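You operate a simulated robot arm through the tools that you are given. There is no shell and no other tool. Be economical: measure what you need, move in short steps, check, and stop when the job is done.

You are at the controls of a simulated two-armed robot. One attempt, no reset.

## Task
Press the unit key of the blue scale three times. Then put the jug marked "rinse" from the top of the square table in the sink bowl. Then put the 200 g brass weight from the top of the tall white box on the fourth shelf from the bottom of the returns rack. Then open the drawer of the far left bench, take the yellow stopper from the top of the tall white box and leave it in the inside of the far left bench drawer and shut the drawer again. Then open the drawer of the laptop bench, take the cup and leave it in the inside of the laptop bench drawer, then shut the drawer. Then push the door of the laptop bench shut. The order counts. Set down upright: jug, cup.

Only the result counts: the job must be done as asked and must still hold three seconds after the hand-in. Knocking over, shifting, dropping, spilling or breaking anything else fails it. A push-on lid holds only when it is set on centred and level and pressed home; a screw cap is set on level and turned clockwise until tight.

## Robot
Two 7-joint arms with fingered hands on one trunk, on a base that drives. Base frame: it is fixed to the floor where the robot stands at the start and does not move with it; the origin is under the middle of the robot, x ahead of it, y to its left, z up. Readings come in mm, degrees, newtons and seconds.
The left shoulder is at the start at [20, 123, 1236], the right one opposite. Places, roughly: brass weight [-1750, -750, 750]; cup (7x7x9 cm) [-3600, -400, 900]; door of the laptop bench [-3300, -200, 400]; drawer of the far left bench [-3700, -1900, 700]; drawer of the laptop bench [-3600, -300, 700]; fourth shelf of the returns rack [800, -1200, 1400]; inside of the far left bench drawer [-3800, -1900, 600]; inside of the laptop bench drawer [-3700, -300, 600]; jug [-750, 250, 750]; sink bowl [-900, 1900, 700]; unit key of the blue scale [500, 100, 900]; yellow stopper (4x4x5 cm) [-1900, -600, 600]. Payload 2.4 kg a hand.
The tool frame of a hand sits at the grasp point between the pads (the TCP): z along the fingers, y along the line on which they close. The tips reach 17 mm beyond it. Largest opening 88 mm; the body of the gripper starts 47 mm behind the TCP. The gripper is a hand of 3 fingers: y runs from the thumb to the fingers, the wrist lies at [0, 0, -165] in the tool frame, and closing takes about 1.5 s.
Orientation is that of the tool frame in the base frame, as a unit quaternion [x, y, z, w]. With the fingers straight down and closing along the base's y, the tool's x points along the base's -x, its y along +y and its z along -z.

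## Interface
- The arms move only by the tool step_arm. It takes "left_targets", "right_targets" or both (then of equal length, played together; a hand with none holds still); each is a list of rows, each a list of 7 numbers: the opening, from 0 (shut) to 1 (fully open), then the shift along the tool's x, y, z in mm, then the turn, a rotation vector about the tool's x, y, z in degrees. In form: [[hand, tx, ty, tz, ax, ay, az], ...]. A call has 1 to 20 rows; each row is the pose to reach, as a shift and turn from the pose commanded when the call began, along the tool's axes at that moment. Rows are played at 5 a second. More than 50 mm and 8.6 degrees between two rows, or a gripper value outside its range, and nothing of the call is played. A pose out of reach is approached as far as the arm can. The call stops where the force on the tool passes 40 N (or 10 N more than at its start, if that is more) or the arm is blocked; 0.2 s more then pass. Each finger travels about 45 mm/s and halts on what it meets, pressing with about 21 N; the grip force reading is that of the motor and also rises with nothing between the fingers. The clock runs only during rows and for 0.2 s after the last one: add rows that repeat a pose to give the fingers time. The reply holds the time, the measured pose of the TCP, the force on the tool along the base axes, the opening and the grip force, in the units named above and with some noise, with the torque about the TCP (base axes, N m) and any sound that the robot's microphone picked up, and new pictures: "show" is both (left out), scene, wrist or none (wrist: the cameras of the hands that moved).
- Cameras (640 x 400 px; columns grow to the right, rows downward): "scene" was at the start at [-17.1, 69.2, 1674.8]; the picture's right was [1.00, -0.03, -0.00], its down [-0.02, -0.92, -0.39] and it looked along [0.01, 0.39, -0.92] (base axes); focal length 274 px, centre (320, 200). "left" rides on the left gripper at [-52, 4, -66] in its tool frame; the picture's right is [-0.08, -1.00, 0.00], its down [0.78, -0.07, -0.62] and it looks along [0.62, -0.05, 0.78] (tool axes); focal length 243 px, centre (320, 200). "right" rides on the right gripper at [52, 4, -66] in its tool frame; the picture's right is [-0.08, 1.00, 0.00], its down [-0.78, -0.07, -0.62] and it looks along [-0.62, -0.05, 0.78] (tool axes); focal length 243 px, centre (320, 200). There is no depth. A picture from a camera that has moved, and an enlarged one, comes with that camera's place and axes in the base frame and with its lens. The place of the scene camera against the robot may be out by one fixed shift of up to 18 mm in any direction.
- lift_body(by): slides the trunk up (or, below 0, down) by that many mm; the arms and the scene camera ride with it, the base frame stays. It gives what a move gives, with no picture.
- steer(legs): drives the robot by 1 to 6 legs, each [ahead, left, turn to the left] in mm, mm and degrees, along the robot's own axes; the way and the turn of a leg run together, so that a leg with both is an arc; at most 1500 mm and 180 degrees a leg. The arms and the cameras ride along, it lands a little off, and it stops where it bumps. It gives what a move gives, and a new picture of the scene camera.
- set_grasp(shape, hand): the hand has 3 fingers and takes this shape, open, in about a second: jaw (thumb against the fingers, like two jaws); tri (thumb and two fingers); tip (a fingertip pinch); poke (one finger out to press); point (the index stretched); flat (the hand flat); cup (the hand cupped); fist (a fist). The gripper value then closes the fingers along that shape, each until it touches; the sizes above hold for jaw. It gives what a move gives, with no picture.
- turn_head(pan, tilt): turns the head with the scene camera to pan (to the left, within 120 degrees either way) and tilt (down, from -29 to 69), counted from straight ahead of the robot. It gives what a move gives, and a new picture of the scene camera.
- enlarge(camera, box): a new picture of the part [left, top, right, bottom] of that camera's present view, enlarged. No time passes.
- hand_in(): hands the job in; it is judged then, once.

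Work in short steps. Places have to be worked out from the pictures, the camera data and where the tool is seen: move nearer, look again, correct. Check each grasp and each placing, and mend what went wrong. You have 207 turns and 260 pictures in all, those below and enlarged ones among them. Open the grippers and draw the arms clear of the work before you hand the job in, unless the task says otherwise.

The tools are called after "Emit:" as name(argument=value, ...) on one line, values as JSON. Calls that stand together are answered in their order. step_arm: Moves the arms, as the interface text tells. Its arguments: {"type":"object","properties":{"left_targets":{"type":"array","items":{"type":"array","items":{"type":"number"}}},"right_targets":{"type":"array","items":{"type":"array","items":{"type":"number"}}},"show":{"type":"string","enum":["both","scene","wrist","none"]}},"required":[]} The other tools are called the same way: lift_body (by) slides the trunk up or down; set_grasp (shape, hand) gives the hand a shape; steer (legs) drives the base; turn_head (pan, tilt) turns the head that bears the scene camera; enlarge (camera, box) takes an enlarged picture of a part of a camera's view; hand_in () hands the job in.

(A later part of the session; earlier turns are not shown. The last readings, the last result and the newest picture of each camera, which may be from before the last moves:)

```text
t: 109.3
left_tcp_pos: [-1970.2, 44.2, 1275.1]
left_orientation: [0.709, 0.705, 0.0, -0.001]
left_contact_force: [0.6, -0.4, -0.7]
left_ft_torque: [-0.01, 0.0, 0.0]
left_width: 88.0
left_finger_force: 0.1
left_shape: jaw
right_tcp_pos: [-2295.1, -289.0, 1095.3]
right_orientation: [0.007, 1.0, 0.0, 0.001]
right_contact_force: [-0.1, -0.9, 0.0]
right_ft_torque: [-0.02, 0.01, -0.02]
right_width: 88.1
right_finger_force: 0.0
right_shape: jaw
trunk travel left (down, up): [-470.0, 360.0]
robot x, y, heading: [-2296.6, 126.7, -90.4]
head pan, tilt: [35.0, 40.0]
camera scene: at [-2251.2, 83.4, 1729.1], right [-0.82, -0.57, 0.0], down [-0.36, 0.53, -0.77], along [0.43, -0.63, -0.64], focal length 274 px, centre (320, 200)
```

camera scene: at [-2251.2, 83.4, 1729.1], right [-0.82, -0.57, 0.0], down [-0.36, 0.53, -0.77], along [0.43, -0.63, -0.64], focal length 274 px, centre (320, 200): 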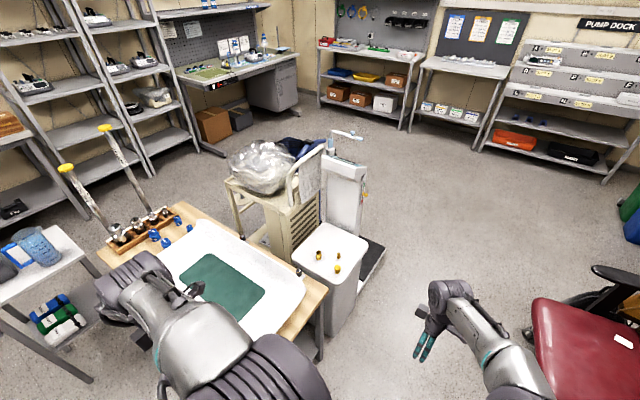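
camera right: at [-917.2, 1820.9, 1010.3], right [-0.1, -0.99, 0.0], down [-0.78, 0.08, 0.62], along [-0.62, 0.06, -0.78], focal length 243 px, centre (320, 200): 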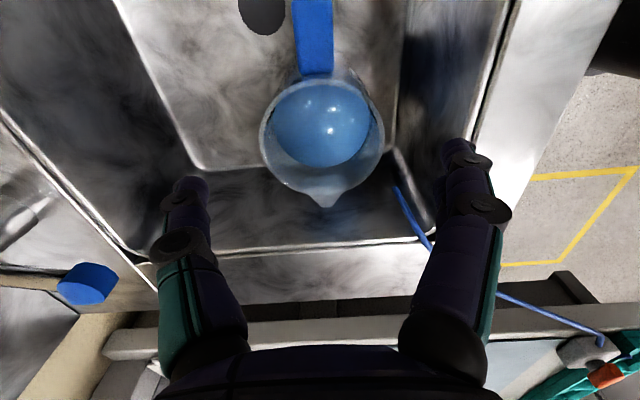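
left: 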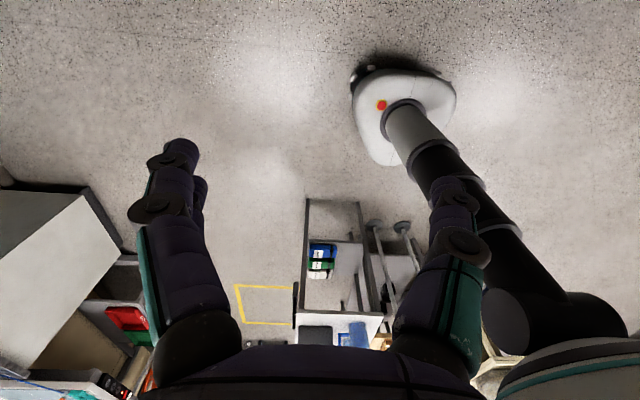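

The box top holds three small items. I'll stand west of the box facing +x and use the right hand.

Emit:
steer(legs=[[550, 0, 0], [0, 0, 90], [0, -230, 0]])

Emit:
turn_head(pan=0, tilt=50)

```text
t: 117.5
left_tcp_pos: [-2226.8, -306.2, 1274.3]
left_orientation: [0.004, 1.0, -0.001, 0.0]
left_contact_force: [-0.8, -0.2, -0.5]
left_ft_torque: [-0.01, -0.01, 0.02]
left_width: 87.8
left_finger_force: 0.1
left_shape: jaw
right_tcp_pos: [-1892.1, -630.9, 1096.2]
right_orientation: [-0.702, 0.712, 0.002, 0.001]
right_contact_force: [-0.3, -0.4, -0.3]
right_ft_torque: [-0.02, -0.01, -0.01]
right_width: 88.2
right_finger_force: 0.1
right_shape: jaw
trunk travel left (down, up): [-470.0, 360.0]
robot x, y, heading: [-2304.2, -633.2, -0.7]
head pan, tilt: [35.0, 40.0]
camera scene: at [-2253.6, -576.6, 1729.2], right [0.57, -0.82, 0.0], down [-0.53, -0.36, -0.77], along [0.63, 0.43, -0.64], focal length 274 px, centre (320, 200)
```

scene: 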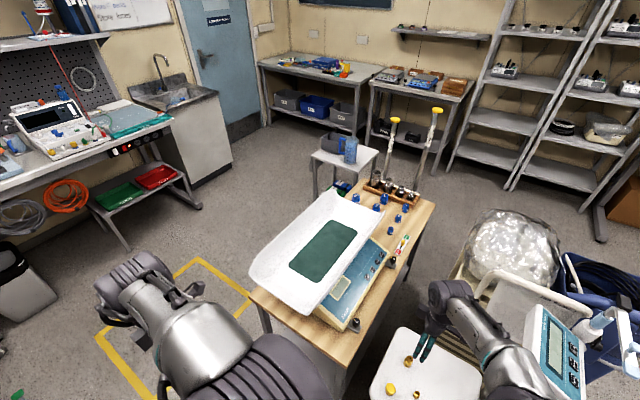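

```text
t: 118.5
left_tcp_pos: [-2226.4, -303.4, 1274.2]
left_orientation: [0.005, 1.0, -0.001, 0.0]
left_contact_force: [0.3, -0.5, -0.5]
left_ft_torque: [0.01, -0.01, -0.02]
left_width: 88.1
left_finger_force: 0.1
left_shape: jaw
right_tcp_pos: [-1891.9, -631.2, 1095.5]
right_orientation: [-0.702, 0.712, 0.001, 0.001]
right_contact_force: [0.2, -0.6, 0.1]
right_ft_torque: [-0.04, 0.03, -0.02]
right_width: 87.7
right_finger_force: 0.0
right_shape: jaw
trunk travel left (down, up): [-470.0, 360.0]
robot x, y, heading: [-2304.7, -639.8, -0.3]
head pan, tilt: [0.0, 50.0]
camera scene: at [-2246.7, -623.8, 1715.0], right [-0.01, -1.0, 0.0], down [-0.77, 0.01, -0.64], along [0.64, -0.01, -0.77], focal length 274 px, centre (320, 200)
```

scene: 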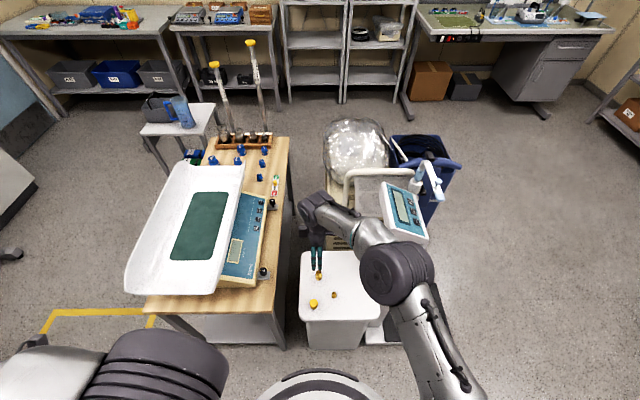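

I look closely at the items on the box with scene zoom and the wrist camera.

Emit:
enlarge(camera="scene", box=[280, 230, 400, 320])

Emit:
enlarge(camera="right", box=[0, 0, 640, 400])

```text
4.44 times, centred on (340, 275) of scene
camera zoom: at [-2246.7, -623.8, 1715.0], right [-0.01, -1.0, 0.0], down [-0.77, 0.01, -0.64], along [0.64, -0.01, -0.77], focal length 1216 px, centre (231, -133)
```

zoom: 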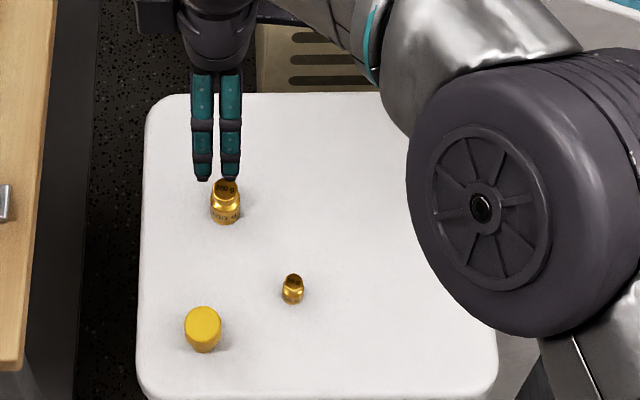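

```text
1.00 times, centred on (320, 200) of right (not enlarged: the box is as wide or as high as the picture)
camera zoom: at [-1898.5, -682.2, 1160.0], right [-0.99, 0.1, 0.0], down [0.08, 0.78, 0.62], along [0.06, 0.62, -0.78], focal length 243 px, centre (320, 200)
```

zoom: 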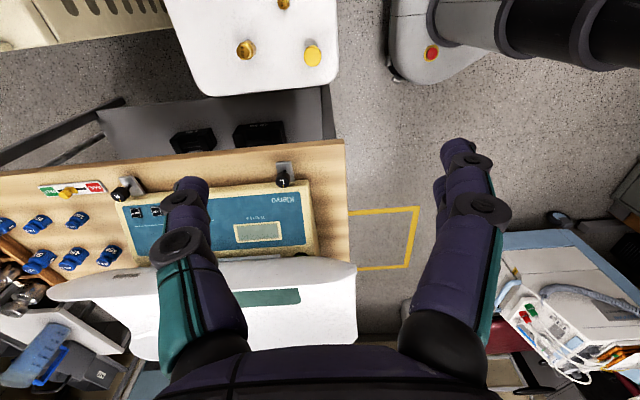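

The larger brass piece reads "200 g", at about (-1754, -633). A weighing-column head stands near (-1730, -890), so I keep the arm to the left of it while moving in.

Emit:
steer(legs=[[145, 50, 0]])

Emit:
step_arm(right_targets=[[1, -20, 0, 0, 0, 0, 0], [1, -45, 0, 0, 0, 0, 0]], show="both")

```text
t: 119.9
left_tcp_pos: [-2083.9, -254.3, 1275.5]
left_orientation: [0.002, 1.0, 0.0, 0.0]
left_contact_force: [0.4, 0.0, -0.2]
left_ft_torque: [0.0, 0.01, 0.01]
left_width: 87.9
left_finger_force: 0.1
left_shape: jaw
right_tcp_pos: [-1750.0, -577.9, 1094.0]
right_orientation: [-0.703, 0.711, 0.003, 0.0]
right_contact_force: [0.5, 0.6, -0.4]
right_ft_torque: [-0.02, 0.02, 0.02]
right_width: 87.9
right_finger_force: 0.0
right_shape: jaw
trunk travel left (down, up): [-470.0, 360.0]
robot x, y, heading: [-2162.6, -585.5, 0.2]
head pan, tilt: [0.0, 50.0]
camera scene: at [-2102.4, -574.1, 1714.9], right [0.0, -1.0, 0.0], down [-0.77, 0.0, -0.64], along [0.64, 0.0, -0.77], focal length 274 px, centre (320, 200)
```

scene: 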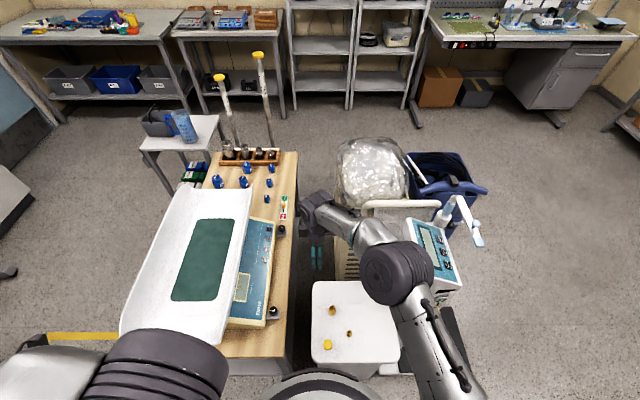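

```text
t: 120.5
left_tcp_pos: [-2085.7, -254.7, 1275.7]
left_orientation: [0.002, 1.0, -0.001, 0.0]
left_contact_force: [-1.1, 0.1, -0.5]
left_ft_torque: [0.0, -0.04, -0.03]
left_width: 87.9
left_finger_force: 0.0
left_shape: jaw
right_tcp_pos: [-1749.9, -533.1, 1094.3]
right_orientation: [-0.703, 0.711, 0.002, -0.001]
right_contact_force: [0.3, -0.5, 0.5]
right_ft_torque: [-0.01, -0.03, 0.02]
right_width: 88.0
right_finger_force: 0.1
right_shape: jaw
trunk travel left (down, up): [-470.0, 360.0]
robot x, y, heading: [-2163.9, -586.4, -0.4]
head pan, tilt: [0.0, 50.0]
camera scene: at [-2104.4, -574.3, 1715.0], right [0.0, -1.0, 0.0], down [-0.77, 0.0, -0.64], along [0.64, 0.0, -0.77], focal length 274 px, centre (320, 200)
camera right: at [-1756.0, -585.0, 1159.0], right [-1.0, 0.1, 0.0], down [0.08, 0.78, 0.62], along [0.06, 0.62, -0.78], focal length 243 px, centre (320, 200)
```

scene: 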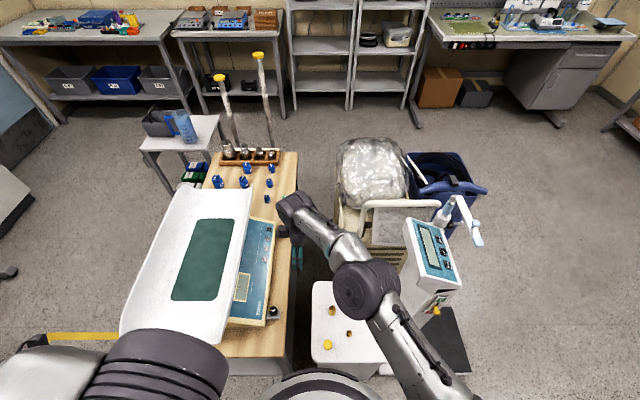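
right: 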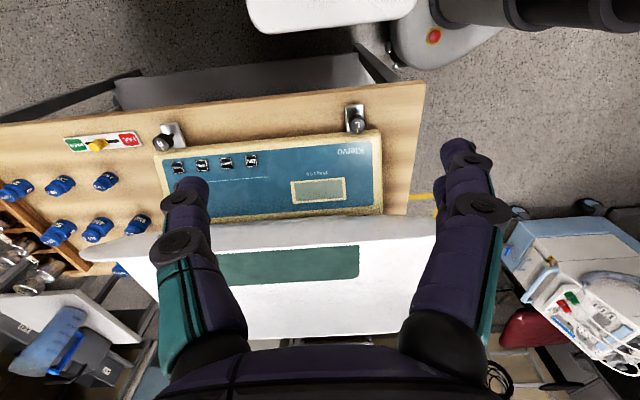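

That went the wrong way (tool x is -y here); I move to y = -633 over the weight.

Emit:
step_arm(right_targets=[[1, 45, 2, 0, 0, 0, 0], [1, 90, 4, 0, 0, 0, 0], [1, 100, 4, 0, 0, 0, 0]], show="none")

Emit:
lift_body(by=-280)

Emit:
enlarge(camera="scene", box=[160, 100, 480, 300])

Emit:
enlarge(camera="right", box=[160, 0, 480, 200])

```text
t: 121.3
left_tcp_pos: [-2086.0, -255.3, 1275.3]
left_orientation: [0.001, 1.0, -0.002, 0.0]
left_contact_force: [0.4, 0.1, 0.1]
left_ft_torque: [0.03, 0.01, -0.01]
left_width: 88.0
left_finger_force: 0.1
left_shape: jaw
right_tcp_pos: [-1756.1, -636.5, 1096.0]
right_orientation: [-0.704, 0.71, 0.001, 0.0]
right_contact_force: [0.3, 0.1, -0.5]
right_ft_torque: [-0.03, 0.0, 0.0]
right_width: 88.0
right_finger_force: 0.0
right_shape: jaw
trunk travel left (down, up): [-470.0, 360.0]
robot x, y, heading: [-2164.5, -585.3, -0.3]
head pan, tilt: [0.0, 50.0]
```

```text
t: 124.1
left_tcp_pos: [-2085.2, -254.5, 994.5]
left_orientation: [0.001, 1.0, -0.001, 0.001]
left_contact_force: [1.2, -0.3, -0.3]
left_ft_torque: [0.01, 0.01, 0.0]
left_width: 87.7
left_finger_force: 0.0
left_shape: jaw
right_tcp_pos: [-1755.7, -634.9, 816.1]
right_orientation: [-0.704, 0.71, 0.001, 0.0]
right_contact_force: [-0.3, 0.7, -0.6]
right_ft_torque: [-0.02, -0.04, 0.0]
right_width: 87.9
right_finger_force: 0.1
right_shape: jaw
trunk travel left (down, up): [-190.0, 640.0]
robot x, y, heading: [-2164.0, -586.2, -0.3]
head pan, tilt: [0.0, 50.0]
```

```text
2.00 times, centred on (320, 200) of scene
camera zoom: at [-2104.5, -574.9, 1435.0], right [0.0, -1.0, 0.0], down [-0.77, 0.0, -0.64], along [0.64, 0.0, -0.77], focal length 547 px, centre (320, 200)
```

zoom: 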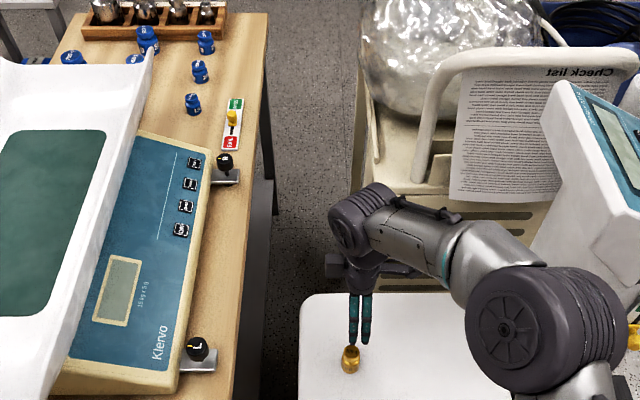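

```text
2.00 times, centred on (320, 100) of right
camera zoom: at [-1761.1, -687.4, 880.8], right [-1.0, 0.09, 0.0], down [0.08, 0.78, 0.62], along [0.06, 0.62, -0.78], focal length 485 px, centre (320, 400)
```

zoom: 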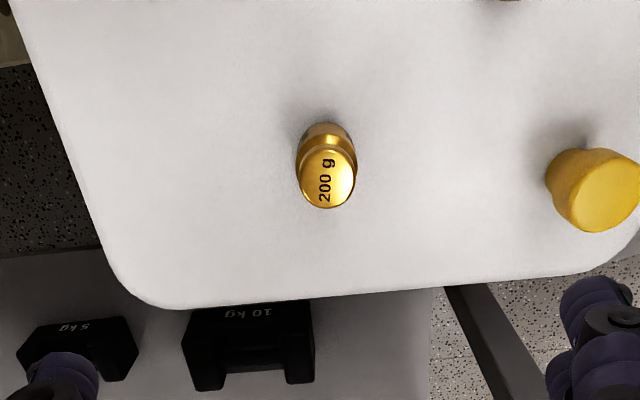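

Confirmed 200 g, centred at about (-1758, -635, 628). The elbow clears the scale column; I lower the trunk 140 more.

Emit:
lift_body(by=-140)

Emit:
enlarge(camera="right", box=[0, 0, 640, 400])

Emit:
enlarge(camera="scene", box=[200, 120, 520, 320])

```text
t: 125.8
left_tcp_pos: [-2085.3, -256.1, 854.4]
left_orientation: [0.001, 1.0, -0.001, 0.001]
left_contact_force: [0.4, 0.0, -0.7]
left_ft_torque: [0.01, 0.02, -0.02]
left_width: 87.9
left_finger_force: 0.1
left_shape: jaw
right_tcp_pos: [-1756.1, -635.2, 675.5]
right_orientation: [-0.703, 0.711, 0.001, 0.0]
right_contact_force: [0.2, -0.3, -0.4]
right_ft_torque: [-0.01, -0.03, 0.01]
right_width: 88.3
right_finger_force: 0.1
right_shape: jaw
trunk travel left (down, up): [-50.0, 780.0]
robot x, y, heading: [-2161.4, -588.3, -0.4]
head pan, tilt: [0.0, 50.0]
```

```text
1.00 times, centred on (320, 200) of right (not enlarged: the box is as wide or as high as the picture)
camera zoom: at [-1761.1, -687.4, 740.8], right [-1.0, 0.09, 0.0], down [0.08, 0.78, 0.62], along [0.06, 0.62, -0.78], focal length 243 px, centre (320, 200)
```

zoom: 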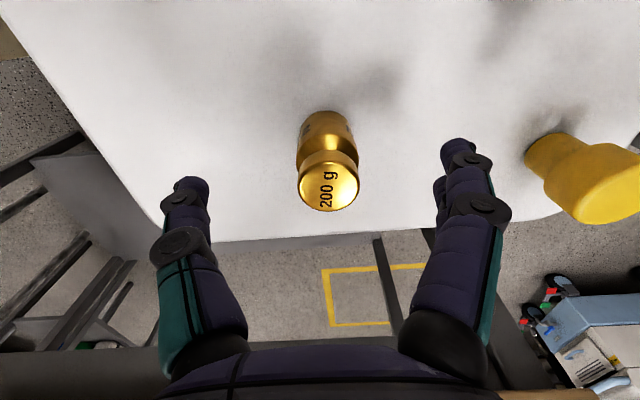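

```text
2.00 times, centred on (360, 220) of scene
camera zoom: at [-2104.5, -574.9, 1295.1], right [0.0, -1.0, 0.0], down [-0.77, 0.0, -0.64], along [0.64, 0.0, -0.77], focal length 547 px, centre (240, 160)
```

zoom: 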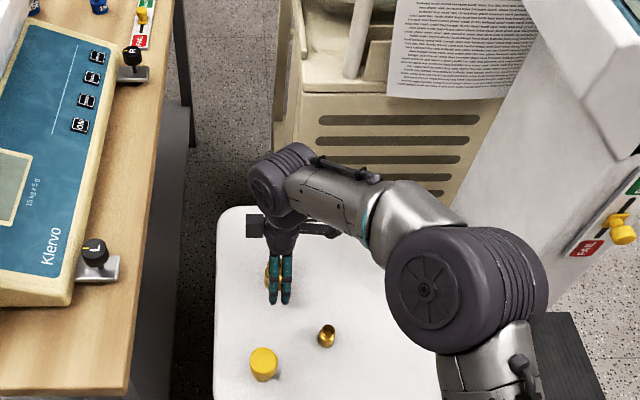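

Weight stands from z≈607 to 664. I lower the hand 40 mm and close on its body.

Emit:
step_arm(right_targets=[[1, -1, 3, 15, 0, 0, 0], [1, -1, 3, 30, 0, 0, 0], [1, -1, 3, 40, 0, 0, 0], [1, -1, 3, 40, 0, 0, 0]], show="wrist")

Emit:
step_arm(right_targets=[[0.7, 0, 0, 0, 0, 0, 0], [0.4, 0, 0, 0, 0, 0, 0], [0, 0, 0, 0, 0, 0, 0], [0, 0, 0, 0, 0, 0, 0], [0, 0, 0, 0, 0, 0, 0], [0, 0, 0, 0, 0, 0, 0], [0, 0, 0, 0, 0, 0, 0], [0, 0, 0, 0, 0, 0, 0]], show="wrist")

```text
t: 126.8
left_tcp_pos: [-2084.9, -255.5, 854.8]
left_orientation: [0.001, 1.0, -0.001, 0.0]
left_contact_force: [-0.1, -0.3, 0.6]
left_ft_torque: [-0.01, 0.01, 0.03]
left_width: 88.0
left_finger_force: 0.0
left_shape: jaw
right_tcp_pos: [-1758.0, -634.3, 636.3]
right_orientation: [-0.704, 0.71, 0.001, 0.0]
right_contact_force: [-0.6, 0.2, 1.2]
right_ft_torque: [0.0, -0.02, -0.05]
right_width: 88.0
right_finger_force: 0.0
right_shape: jaw
trunk travel left (down, up): [-50.0, 780.0]
robot x, y, heading: [-2161.8, -584.8, 0.1]
head pan, tilt: [0.0, 50.0]
camera right: at [-1763.9, -686.6, 701.4], right [-1.0, 0.1, 0.0], down [0.08, 0.78, 0.62], along [0.06, 0.62, -0.78], focal length 243 px, centre (320, 200)
```

right: 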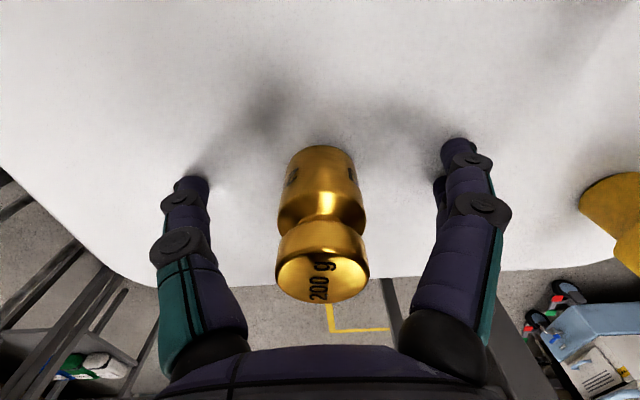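

```text
t: 128.6
left_tcp_pos: [-2086.7, -254.8, 854.8]
left_orientation: [0.002, 1.0, -0.001, 0.0]
left_contact_force: [-0.7, -0.1, -0.1]
left_ft_torque: [0.01, 0.02, 0.0]
left_width: 87.9
left_finger_force: 0.1
left_shape: jaw
right_tcp_pos: [-1758.4, -633.9, 636.6]
right_orientation: [-0.704, 0.711, 0.001, 0.001]
right_contact_force: [-2.0, 0.1, 9.1]
right_ft_torque: [0.01, 0.31, -0.03]
right_width: 24.1
right_finger_force: 20.9
right_shape: jaw
trunk travel left (down, up): [-50.0, 780.0]
robot x, y, heading: [-2161.3, -586.9, -0.5]
head pan, tilt: [0.0, 50.0]
camera right: at [-1764.2, -686.5, 701.9], right [-1.0, 0.09, 0.0], down [0.08, 0.78, 0.62], along [0.06, 0.62, -0.78], focal length 243 px, centre (320, 200)
```

right: 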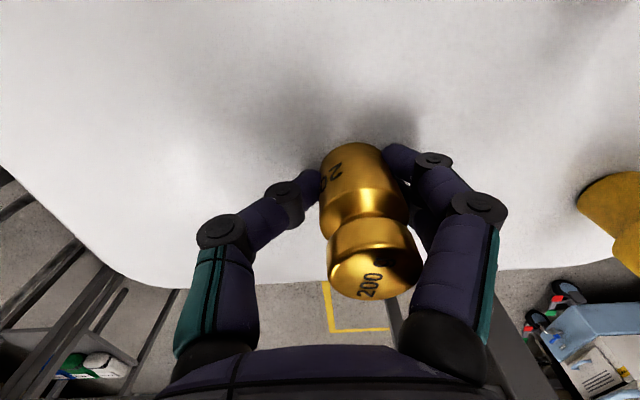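

The weight is held (24 mm). I lift a little and check.

Emit:
step_arm(right_targets=[[0, 0, 0, -10, 0, 0, 0], [0, 0, 0, -25, 0, 0, 0], [0, 0, 0, -45, 0, 0, 0], [0, 0, 0, -60, 0, 0, 0]], show="wrist")

```text
t: 129.6
left_tcp_pos: [-2086.3, -255.2, 855.5]
left_orientation: [0.001, 1.0, -0.001, 0.0]
left_contact_force: [-1.1, -0.6, 0.2]
left_ft_torque: [0.05, 0.0, 0.02]
left_width: 87.9
left_finger_force: 0.0
left_shape: jaw
right_tcp_pos: [-1757.5, -634.6, 696.2]
right_orientation: [-0.704, 0.71, 0.002, -0.001]
right_contact_force: [0.6, 0.4, -1.5]
right_ft_torque: [0.03, -0.07, -0.02]
right_width: 23.6
right_finger_force: 21.0
right_shape: jaw
trunk travel left (down, up): [-50.0, 780.0]
robot x, y, heading: [-2160.7, -585.9, -0.1]
head pan, tilt: [0.0, 50.0]
camera right: at [-1762.7, -686.0, 761.2], right [-1.0, 0.09, 0.0], down [0.08, 0.78, 0.62], along [0.06, 0.62, -0.78], focal length 243 px, centre (320, 200)
```

right: 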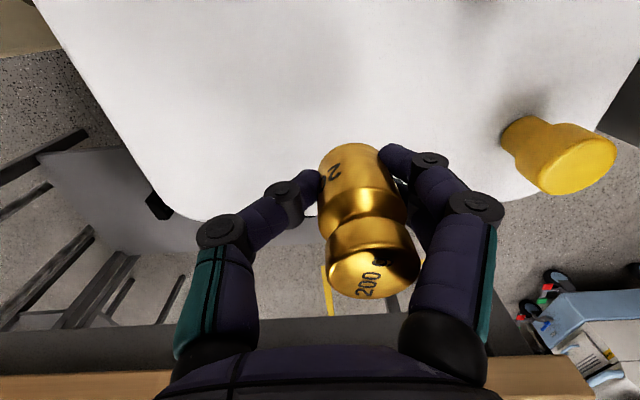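

The weight is securely held. I raise the trunk well clear and drive round the south side toward the returns rack.

Emit:
lift_body(by=700)

Emit:
steer(legs=[[-110, 0, 0], [0, -1450, 0]])

Emit:
turn_head(pan=0, tilt=25)

```text
refused: 700 is not a number from -400 to 400
```

```text
t: 133.0
left_tcp_pos: [-2195.6, -544.0, 855.1]
left_orientation: [0.005, 1.0, -0.001, -0.001]
left_contact_force: [-0.7, -0.4, 0.0]
left_ft_torque: [0.0, 0.0, 0.02]
left_width: 87.6
left_finger_force: 0.1
left_shape: jaw
right_tcp_pos: [-1873.4, -921.8, 695.3]
right_orientation: [-0.706, 0.708, 0.002, -0.001]
right_contact_force: [-1.6, 0.4, -1.6]
right_ft_torque: [-0.01, -0.03, 0.04]
right_width: 23.1
right_finger_force: 21.2
right_shape: jaw
trunk travel left (down, up): [-50.0, 780.0]
robot x, y, heading: [-2276.6, -873.4, -0.6]
head pan, tilt: [0.0, 50.0]
stopped in leg 2: the robot was blocked; the commanded pose is now the measured one
camera scene: at [-2217.8, -864.1, 1295.0], right [-0.01, -1.0, 0.0], down [-0.77, 0.01, -0.64], along [0.64, -0.01, -0.77], focal length 274 px, centre (320, 200)
```

scene: 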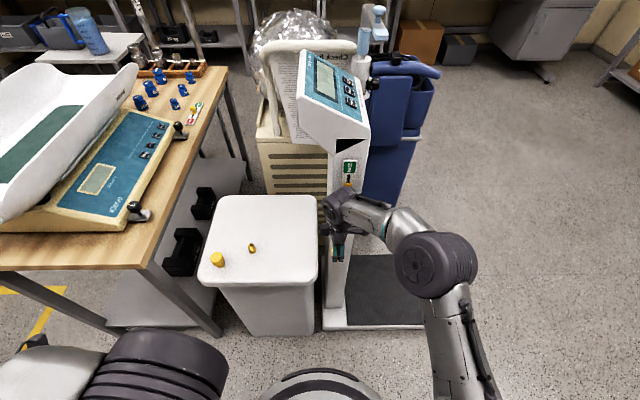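

```text
t: 133.9
left_tcp_pos: [-2195.7, -544.2, 853.8]
left_orientation: [0.005, 1.0, -0.001, 0.001]
left_contact_force: [0.4, -0.6, 1.0]
left_ft_torque: [-0.04, -0.05, 0.02]
left_width: 88.2
left_finger_force: 0.0
left_shape: jaw
right_tcp_pos: [-1872.5, -920.9, 695.4]
right_orientation: [-0.706, 0.709, 0.003, -0.001]
right_contact_force: [1.3, 0.1, -1.0]
right_ft_torque: [0.04, 0.0, 0.0]
right_width: 22.9
right_finger_force: 21.2
right_shape: jaw
trunk travel left (down, up): [-50.0, 780.0]
robot x, y, heading: [-2273.7, -878.6, -0.6]
head pan, tilt: [0.0, 25.0]
camera scene: at [-2203.0, -864.2, 1332.5], right [-0.01, -1.0, 0.0], down [-0.42, 0.0, -0.91], along [0.91, -0.01, -0.42], focal length 274 px, centre (320, 200)
```

scene: 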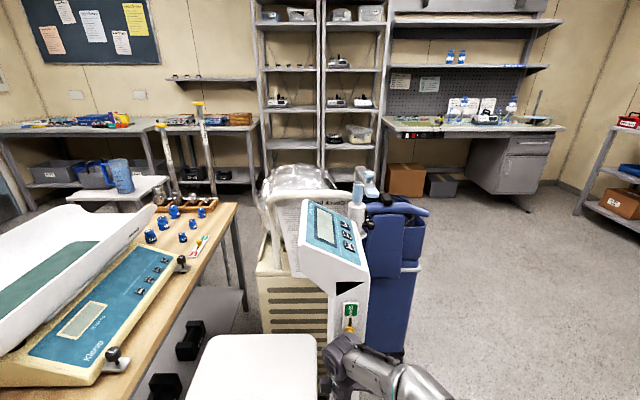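

The lift was refused (max 400) and the drive ran anyway, stopping against something near the column scale. I back away first, then inspect.

Emit:
steer(legs=[[-10, 60, 0], [-120, 0, 0]])

Emit:
enlarge(camera="scene", box=[220, 160, 460, 400])

```text
t: 135.7
left_tcp_pos: [-2328.2, -483.8, 854.0]
left_orientation: [0.005, 1.0, -0.001, -0.001]
left_contact_force: [0.1, 0.1, -0.4]
left_ft_torque: [0.02, 0.03, -0.01]
left_width: 87.9
left_finger_force: 0.1
left_shape: jaw
right_tcp_pos: [-2004.3, -859.3, 695.8]
right_orientation: [-0.705, 0.709, 0.002, -0.001]
right_contact_force: [-0.6, 0.4, -2.9]
right_ft_torque: [0.0, -0.01, 0.0]
right_width: 23.1
right_finger_force: 21.2
right_shape: jaw
trunk travel left (down, up): [-50.0, 780.0]
robot x, y, heading: [-2408.7, -815.7, -0.6]
head pan, tilt: [0.0, 25.0]
camera scene: at [-2333.3, -802.7, 1332.5], right [-0.01, -1.0, 0.0], down [-0.42, 0.0, -0.91], along [0.91, -0.01, -0.42], focal length 274 px, centre (320, 200)
```

scene: 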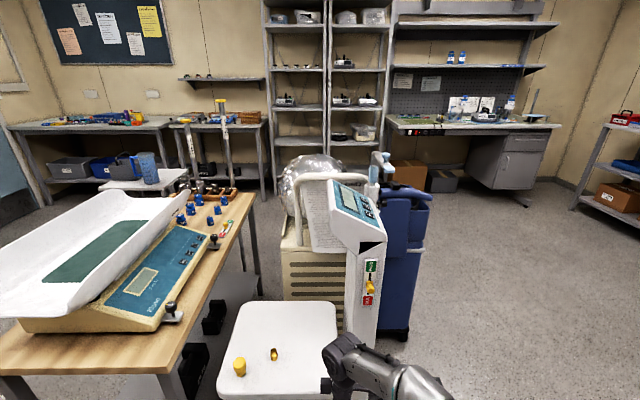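

```text
1.67 times, centred on (340, 280) of scene
camera zoom: at [-2333.3, -802.7, 1332.5], right [-0.01, -1.0, 0.0], down [-0.42, 0.0, -0.91], along [0.91, -0.01, -0.42], focal length 456 px, centre (287, 67)
```

zoom: 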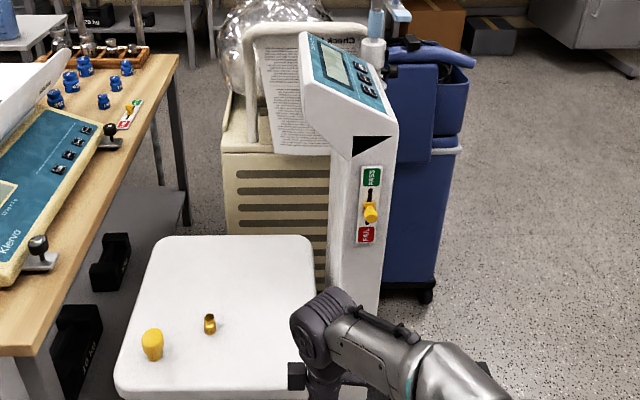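

Nothing looks disturbed. Now I raise the trunk in two allowed lifts.

Emit:
lift_body(by=400)

Emit:
lift_body(by=280)

```text
t: 139.5
left_tcp_pos: [-2326.9, -483.1, 1255.8]
left_orientation: [0.006, 1.0, -0.001, 0.0]
left_contact_force: [-0.1, -0.7, 0.5]
left_ft_torque: [-0.03, 0.01, 0.02]
left_width: 87.9
left_finger_force: 0.1
left_shape: jaw
right_tcp_pos: [-2003.1, -860.4, 1096.2]
right_orientation: [-0.705, 0.709, 0.002, -0.001]
right_contact_force: [0.4, 0.4, -2.8]
right_ft_torque: [0.01, -0.05, 0.02]
right_width: 23.1
right_finger_force: 21.4
right_shape: jaw
trunk travel left (down, up): [-450.0, 380.0]
robot x, y, heading: [-2408.4, -811.8, -0.6]
head pan, tilt: [0.0, 25.0]
```

```text
t: 142.3
left_tcp_pos: [-2327.8, -483.2, 1535.4]
left_orientation: [0.005, 1.0, 0.0, 0.0]
left_contact_force: [-0.4, 0.3, -0.2]
left_ft_torque: [0.0, -0.03, -0.01]
left_width: 88.0
left_finger_force: 0.1
left_shape: jaw
right_tcp_pos: [-2003.5, -858.6, 1374.5]
right_orientation: [-0.705, 0.709, 0.002, -0.001]
right_contact_force: [0.3, -0.3, -2.1]
right_ft_torque: [0.01, -0.03, -0.02]
right_width: 23.1
right_finger_force: 21.8
right_shape: jaw
trunk travel left (down, up): [-730.0, 100.0]
robot x, y, heading: [-2405.6, -812.0, -0.9]
head pan, tilt: [0.0, 25.0]
```

Hands are above everything. I move forward to clear the chair, then sideways south.

Emit:
steer(legs=[[170, 0, 0.9], [0, -1250, 0]])

Emit:
turn_head(pan=0, tilt=15)

```text
t: 149.7
left_tcp_pos: [-2156.5, -1726.5, 1534.9]
left_orientation: [-0.002, 1.0, -0.001, 0.0]
left_contact_force: [0.4, -0.2, -0.2]
left_ft_torque: [-0.01, 0.02, 0.05]
left_width: 88.0
left_finger_force: 0.1
left_shape: jaw
right_tcp_pos: [-1827.7, -2098.7, 1376.2]
right_orientation: [0.71, -0.704, -0.003, 0.001]
right_contact_force: [1.1, 0.9, -1.7]
right_ft_torque: [-0.01, -0.02, -0.01]
right_width: 22.8
right_finger_force: 21.1
right_shape: jaw
trunk travel left (down, up): [-730.0, 100.0]
robot x, y, heading: [-2233.7, -2061.5, 0.1]
head pan, tilt: [0.0, 25.0]
camera scene: at [-2158.0, -2045.7, 2012.5], right [0.0, -1.0, 0.0], down [-0.42, 0.0, -0.91], along [0.91, 0.0, -0.42], focal length 274 px, centre (320, 200)
```

scene: 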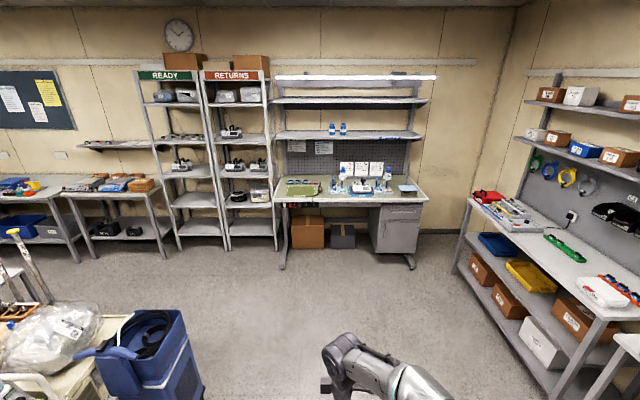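

```text
t: 150.4
left_tcp_pos: [-2156.2, -1725.9, 1534.3]
left_orientation: [-0.003, 1.0, -0.001, 0.0]
left_contact_force: [-1.4, -0.2, 0.4]
left_ft_torque: [0.0, 0.02, 0.01]
left_width: 88.0
left_finger_force: 0.0
left_shape: jaw
right_tcp_pos: [-1828.6, -2097.9, 1375.1]
right_orientation: [0.71, -0.704, -0.002, 0.001]
right_contact_force: [-0.7, 0.2, -1.8]
right_ft_torque: [0.0, -0.04, 0.02]
right_width: 23.0
right_finger_force: 21.2
right_shape: jaw
trunk travel left (down, up): [-730.0, 100.0]
robot x, y, heading: [-2232.4, -2059.9, 0.2]
head pan, tilt: [0.0, 15.0]
camera scene: at [-2156.6, -2045.9, 2028.6], right [0.0, -1.0, 0.0], down [-0.26, 0.0, -0.97], along [0.97, 0.0, -0.26], focal length 274 px, centre (320, 200)
```

scene: 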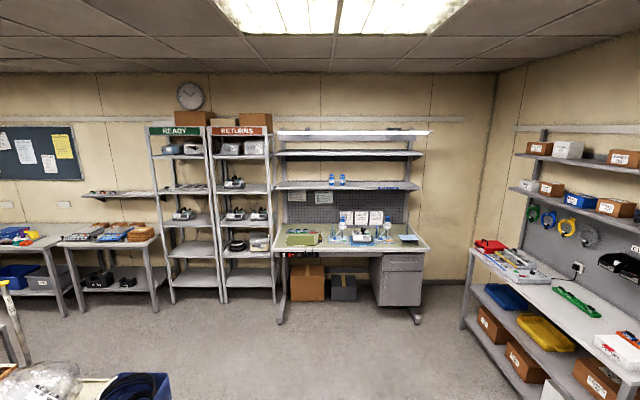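

The RETURNS rack is the second bay (y ≈ -1170); its fourth shelf from the bottom carries one device. I drive across and in front of it.

Emit:
steer(legs=[[1400, 0, 0], [650, 0, 0], [0, 850, 0]])

```text
t: 164.8
left_tcp_pos: [-54.5, -876.7, 1534.0]
left_orientation: [0.023, 1.0, 0.0, 0.0]
left_contact_force: [-0.4, -0.5, 0.8]
left_ft_torque: [0.02, 0.03, 0.03]
left_width: 87.9
left_finger_force: 0.1
left_shape: jaw
right_tcp_pos: [256.0, -1264.8, 1375.4]
right_orientation: [-0.692, 0.722, 0.002, -0.002]
right_contact_force: [-0.1, -0.3, -2.1]
right_ft_torque: [-0.02, -0.06, 0.03]
right_width: 23.0
right_finger_force: 21.2
right_shape: jaw
trunk travel left (down, up): [-730.0, 100.0]
robot x, y, heading: [-146.4, -1208.3, -2.7]
head pan, tilt: [0.0, 15.0]
camera scene: at [-70.7, -1197.2, 2028.7], right [-0.05, -1.0, 0.0], down [-0.26, 0.01, -0.97], along [0.96, -0.04, -0.26], focal length 274 px, centre (320, 200)
```

scene: 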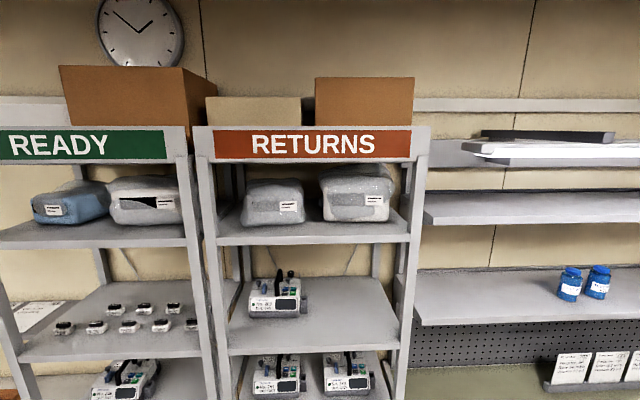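

Shelf 4 front edge is about x≈600, z≈1380, free on its right half. I raise to the top and move closer for a better measure.

Emit:
lift_body(by=100)

Emit:
steer(legs=[[190, 0, 2.8]])

Emit:
turn_head(pan=0, tilt=35)

```text
t: 166.1
left_tcp_pos: [-55.9, -877.1, 1636.3]
left_orientation: [0.022, 1.0, -0.001, 0.0]
left_contact_force: [0.5, 0.8, 0.2]
left_ft_torque: [-0.02, 0.02, -0.03]
left_width: 87.5
left_finger_force: 0.1
left_shape: jaw
right_tcp_pos: [255.0, -1265.9, 1474.8]
right_orientation: [-0.692, 0.722, 0.002, -0.001]
right_contact_force: [-0.5, 0.1, -2.9]
right_ft_torque: [-0.02, 0.01, -0.02]
right_width: 23.2
right_finger_force: 21.3
right_shape: jaw
trunk travel left (down, up): [-830.0, 0.0]
robot x, y, heading: [-145.2, -1202.5, -2.4]
head pan, tilt: [0.0, 15.0]
```

```text
t: 167.7
left_tcp_pos: [122.9, -878.4, 1635.3]
left_orientation: [0.0, 1.0, -0.001, 0.0]
left_contact_force: [0.9, -0.5, -0.3]
left_ft_torque: [0.0, 0.0, 0.03]
left_width: 87.8
left_finger_force: 0.0
left_shape: jaw
right_tcp_pos: [451.2, -1252.4, 1476.2]
right_orientation: [0.709, -0.705, -0.002, 0.0]
right_contact_force: [0.1, 0.4, -1.9]
right_ft_torque: [0.01, 0.0, 0.05]
right_width: 22.9
right_finger_force: 20.8
right_shape: jaw
trunk travel left (down, up): [-830.0, 0.0]
robot x, y, heading: [49.0, -1210.6, 0.0]
head pan, tilt: [0.0, 15.0]
camera scene: at [121.7, -1198.2, 2128.8], right [0.0, -1.0, 0.0], down [-0.26, 0.0, -0.97], along [0.97, 0.0, -0.26], focal length 274 px, centre (320, 200)
```

scene: 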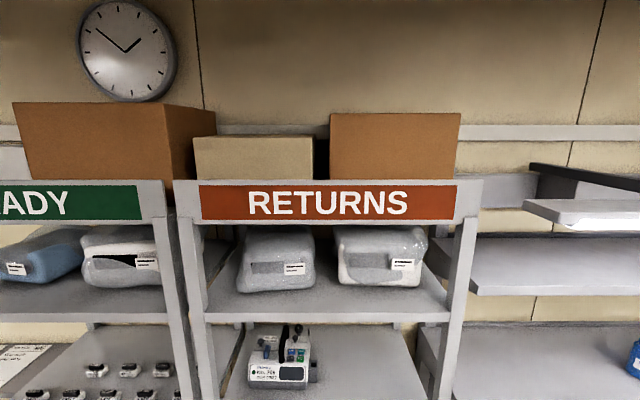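

```text
t: 168.5
left_tcp_pos: [124.8, -878.5, 1634.9]
left_orientation: [0.0, 1.0, -0.001, 0.0]
left_contact_force: [-0.6, -0.2, 0.5]
left_ft_torque: [0.02, 0.0, 0.02]
left_width: 88.0
left_finger_force: 0.0
left_shape: jaw
right_tcp_pos: [452.4, -1252.8, 1474.8]
right_orientation: [0.709, -0.705, -0.003, 0.002]
right_contact_force: [0.4, -0.2, -2.8]
right_ft_torque: [0.0, -0.05, 0.03]
right_width: 23.1
right_finger_force: 20.8
right_shape: jaw
trunk travel left (down, up): [-830.0, 0.0]
robot x, y, heading: [51.1, -1208.9, -0.1]
head pan, tilt: [0.0, 35.0]
camera scene: at [119.1, -1198.2, 2096.7], right [0.0, -1.0, 0.0], down [-0.57, 0.0, -0.82], along [0.82, 0.0, -0.57], focal length 274 px, centre (320, 200)
```

scene: 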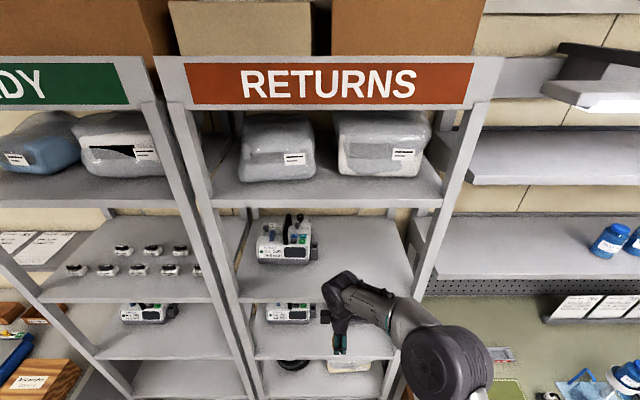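

I turn the hand by 90° so the wrist camera looks forward onto the shelf.

Emit:
step_arm(right_targets=[[0, 0, 0, 0, 0, 0, 8.5], [0, 0, 0, 0, 0, 0, 17], [0, 0, 0, 0, 0, 0, 25], [0, 0, 0, 0, 0, 0, 33], [0, 0, 0, 0, 0, 0, 41], [0, 0, 0, 0, 0, 0, 49], [0, 0, 0, 0, 0, 0, 57], [0, 0, 0, 0, 0, 0, 65], [0, 0, 0, 0, 0, 0, 73], [0, 0, 0, 0, 0, 0, 81], [0, 0, 0, 0, 0, 0, 89.5]], show="both")

```text
t: 170.9
left_tcp_pos: [123.1, -878.8, 1635.9]
left_orientation: [0.0, 1.0, -0.002, 0.0]
left_contact_force: [-0.3, 1.2, -1.2]
left_ft_torque: [0.0, -0.04, 0.0]
left_width: 87.9
left_finger_force: 0.0
left_shape: jaw
right_tcp_pos: [452.5, -1252.6, 1475.2]
right_orientation: [-0.005, 1.0, 0.002, -0.003]
right_contact_force: [0.4, -0.2, -1.7]
right_ft_torque: [0.01, -0.01, 0.0]
right_width: 22.9
right_finger_force: 21.3
right_shape: jaw
trunk travel left (down, up): [-830.0, 0.0]
robot x, y, heading: [48.3, -1208.5, 0.0]
head pan, tilt: [0.0, 35.0]
camera scene: at [118.2, -1198.1, 2096.7], right [0.0, -1.0, 0.0], down [-0.57, 0.0, -0.82], along [0.82, 0.0, -0.57], focal length 274 px, centre (320, 200)
camera right: at [400.3, -1248.0, 1541.4], right [0.07, 1.0, 0.0], down [0.78, -0.06, 0.62], along [0.62, -0.04, -0.79], focal length 243 px, centre (320, 200)
```

scene: 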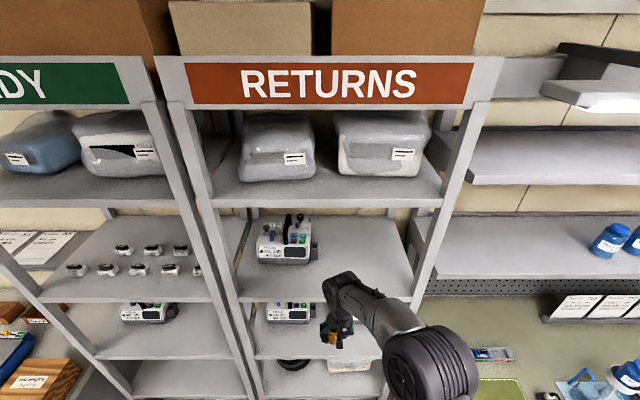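
right: 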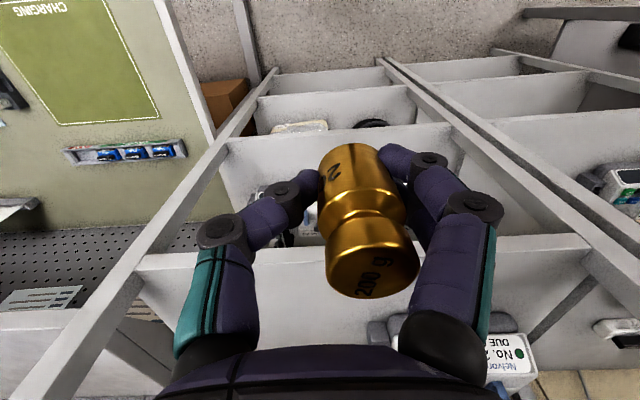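

I advance 100 mm to triangulate the shelf edge by the wrist camera.

Emit:
steer(legs=[[100, 0, 0]])

Emit:
enlarge(camera="right", box=[0, 0, 640, 400])

```text
t: 172.1
left_tcp_pos: [225.7, -878.9, 1634.7]
left_orientation: [0.002, 1.0, -0.002, 0.0]
left_contact_force: [-0.1, 0.1, 0.3]
left_ft_torque: [0.01, 0.02, -0.01]
left_width: 87.8
left_finger_force: 0.1
left_shape: jaw
right_tcp_pos: [552.0, -1254.0, 1477.4]
right_orientation: [-0.006, 1.0, 0.001, -0.002]
right_contact_force: [-0.5, 0.0, -1.7]
right_ft_torque: [-0.03, -0.02, 0.0]
right_width: 23.0
right_finger_force: 20.8
right_shape: jaw
trunk travel left (down, up): [-830.0, 0.0]
robot x, y, heading: [147.4, -1209.6, -0.1]
head pan, tilt: [0.0, 35.0]
camera scene: at [217.8, -1198.5, 2096.7], right [0.0, -1.0, 0.0], down [-0.57, 0.0, -0.82], along [0.82, 0.0, -0.57], focal length 274 px, centre (320, 200)
```

scene: 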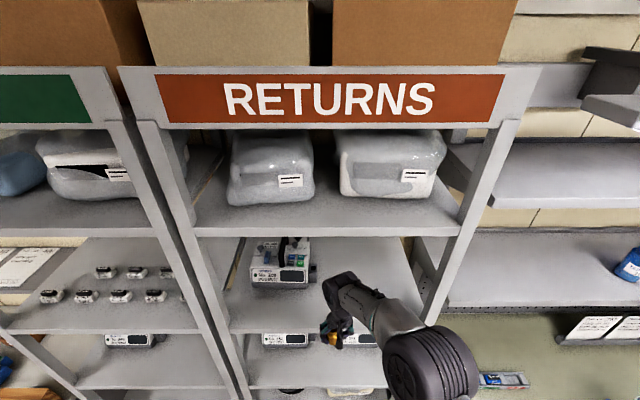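

```text
1.00 times, centred on (320, 200) of right (not enlarged: the box is as wide or as high as the picture)
camera zoom: at [499.8, -1249.1, 1541.4], right [0.07, 1.0, 0.0], down [0.79, -0.06, 0.62], along [0.62, -0.04, -0.79], focal length 243 px, centre (320, 200)
```

zoom: 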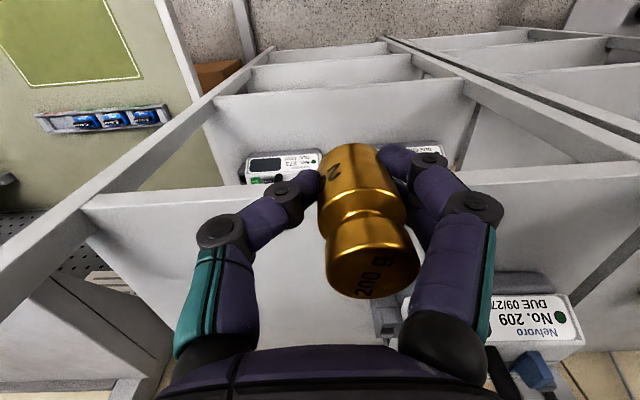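

Shelf 4 surface: z≈1356, front edge x≈634. I lower by 70 (weight bottom ≈1376) and drive in 150 mm.

Emit:
lift_body(by=-70)

Emit:
steer(legs=[[70, -30, 0]])

Emit:
enlarge(camera="right", box=[0, 0, 640, 400])

```text
t: 173.2
left_tcp_pos: [224.6, -878.2, 1563.9]
left_orientation: [0.002, 1.0, -0.001, 0.0]
left_contact_force: [0.5, -0.1, -0.3]
left_ft_torque: [0.02, -0.04, 0.01]
left_width: 88.0
left_finger_force: 0.1
left_shape: jaw
right_tcp_pos: [552.6, -1252.9, 1406.8]
right_orientation: [-0.006, 1.0, 0.001, -0.003]
right_contact_force: [0.2, 0.4, -1.8]
right_ft_torque: [-0.01, 0.01, -0.01]
right_width: 22.9
right_finger_force: 20.6
right_shape: jaw
trunk travel left (down, up): [-760.0, 70.0]
robot x, y, heading: [146.8, -1207.8, 0.1]
head pan, tilt: [0.0, 35.0]
```

```text
t: 174.2
left_tcp_pos: [292.8, -904.6, 1563.9]
left_orientation: [0.002, 1.0, -0.002, 0.002]
left_contact_force: [-0.3, 0.6, 0.9]
left_ft_torque: [0.01, 0.02, 0.03]
left_width: 87.7
left_finger_force: 0.1
left_shape: jaw
right_tcp_pos: [619.8, -1280.4, 1406.1]
right_orientation: [-0.004, 1.0, 0.0, -0.003]
right_contact_force: [0.2, 0.6, -2.0]
right_ft_torque: [-0.01, 0.02, -0.01]
right_width: 22.9
right_finger_force: 21.1
right_shape: jaw
trunk travel left (down, up): [-760.0, 70.0]
robot x, y, heading: [217.5, -1238.7, -0.5]
head pan, tilt: [0.0, 35.0]
camera scene: at [284.6, -1223.3, 2026.8], right [-0.01, -1.0, 0.0], down [-0.57, 0.0, -0.82], along [0.82, -0.01, -0.57], focal length 274 px, centre (320, 200)
```

scene: 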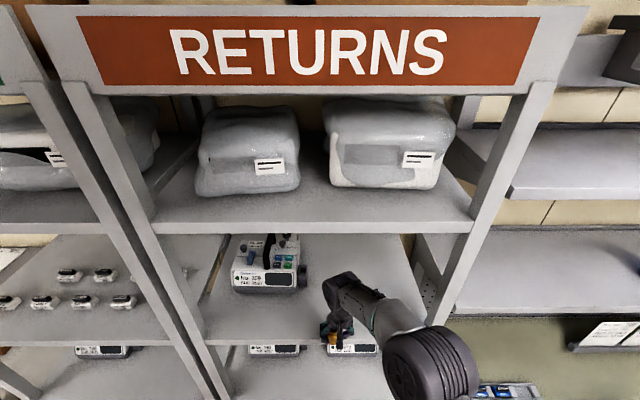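

```text
1.00 times, centred on (320, 200) of right (not enlarged: the box is as wide or as high as the picture)
camera zoom: at [566.9, -1275.8, 1471.8], right [0.08, 1.0, 0.0], down [0.78, -0.06, 0.62], along [0.62, -0.05, -0.79], focal length 243 px, centre (320, 200)
```

zoom: 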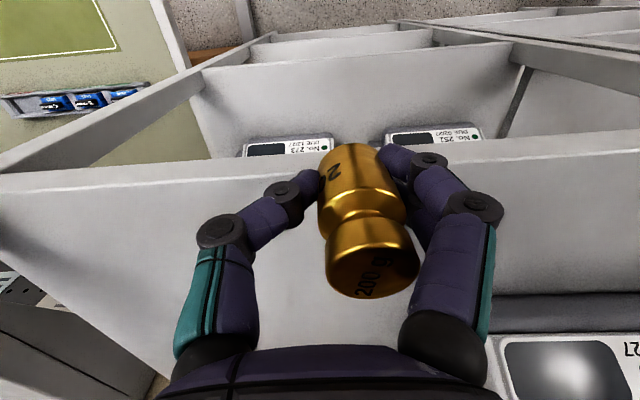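

The shelf edge appears exactly where predicted. I go in 75 mm more.

Emit:
steer(legs=[[75, 0, 0.4]])

Emit:
enlarge(camera="right", box=[0, 0, 640, 400])

```text
t: 175.2
left_tcp_pos: [364.2, -907.0, 1565.1]
left_orientation: [0.001, 1.0, -0.002, 0.002]
left_contact_force: [0.1, 0.5, 0.0]
left_ft_torque: [0.0, 0.01, -0.01]
left_width: 88.1
left_finger_force: 0.0
left_shape: jaw
right_tcp_pos: [692.2, -1278.8, 1406.9]
right_orientation: [-0.007, 1.0, 0.001, -0.001]
right_contact_force: [-0.4, 0.8, -1.2]
right_ft_torque: [-0.03, 0.02, 0.02]
right_width: 22.8
right_finger_force: 20.3
right_shape: jaw
trunk travel left (down, up): [-760.0, 70.0]
robot x, y, heading: [291.1, -1237.4, -0.4]
head pan, tilt: [0.0, 35.0]
camera scene: at [355.7, -1226.7, 2027.0], right [0.0, -1.0, 0.0], down [-0.57, 0.0, -0.82], along [0.82, 0.0, -0.57], focal length 274 px, centre (320, 200)
```

scene: 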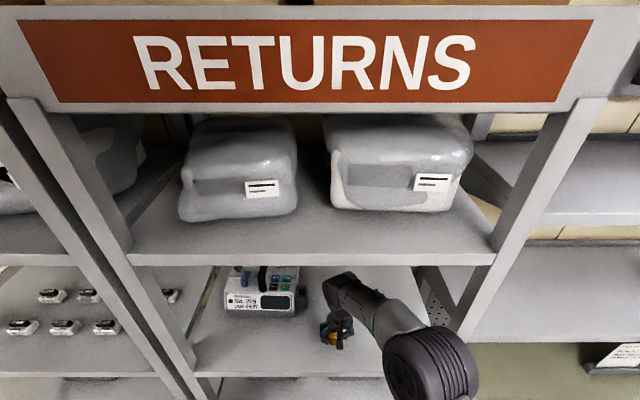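

```text
1.00 times, centred on (320, 200) of right (not enlarged: the box is as wide or as high as the picture)
camera zoom: at [639.2, -1276.6, 1472.4], right [0.07, 1.0, 0.0], down [0.78, -0.06, 0.62], along [0.62, -0.04, -0.79], focal length 243 px, centre (320, 200)
```

zoom: 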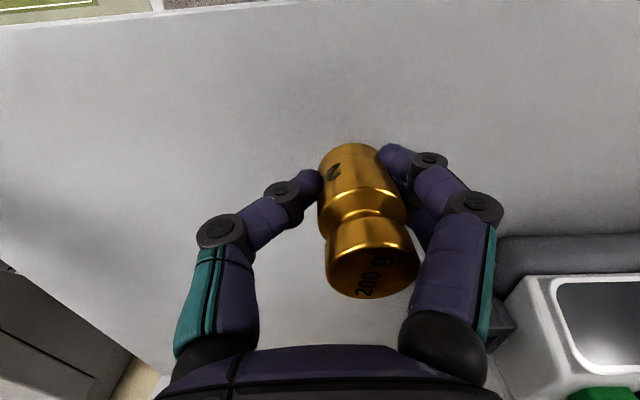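

Over the shelf. I lower with small steps until contact.

Emit:
step_arm(right_targets=[[0, 0, 0, 6, 0, 0, 0], [0, 0, 0, 12, 0, 0, 0], [0, 0, 0, 12, 0, 0, 0]], show="none")

Emit:
step_arm(right_targets=[[0, 0, 0, 3, 0, 0, 0], [0, 0, 0, 6, 0, 0, 0], [0, 0, 0, 6, 0, 0, 0]], show="none")

```text
t: 176.0
left_tcp_pos: [368.5, -908.6, 1565.9]
left_orientation: [-0.001, 1.0, -0.001, 0.0]
left_contact_force: [0.5, -0.4, -0.7]
left_ft_torque: [0.0, 0.0, -0.02]
left_width: 87.7
left_finger_force: 0.0
left_shape: jaw
right_tcp_pos: [696.5, -1279.8, 1394.7]
right_orientation: [-0.007, 1.0, 0.001, -0.004]
right_contact_force: [-0.6, 0.4, -2.4]
right_ft_torque: [-0.04, 0.01, -0.02]
right_width: 23.0
right_finger_force: 20.9
right_shape: jaw
trunk travel left (down, up): [-760.0, 70.0]
robot x, y, heading: [293.0, -1244.7, 0.1]
head pan, tilt: [0.0, 35.0]
```

```text
t: 176.8
left_tcp_pos: [367.2, -907.1, 1564.6]
left_orientation: [0.0, 1.0, -0.001, 0.0]
left_contact_force: [0.3, 0.1, -0.1]
left_ft_torque: [-0.02, 0.0, -0.01]
left_width: 87.9
left_finger_force: 0.1
left_shape: jaw
right_tcp_pos: [695.0, -1281.4, 1387.3]
right_orientation: [-0.007, 1.0, 0.001, -0.002]
right_contact_force: [0.2, 0.4, -2.4]
right_ft_torque: [-0.02, 0.01, 0.02]
right_width: 23.2
right_finger_force: 20.7
right_shape: jaw
trunk travel left (down, up): [-760.0, 70.0]
robot x, y, heading: [287.9, -1238.9, -0.1]
head pan, tilt: [0.0, 35.0]
```

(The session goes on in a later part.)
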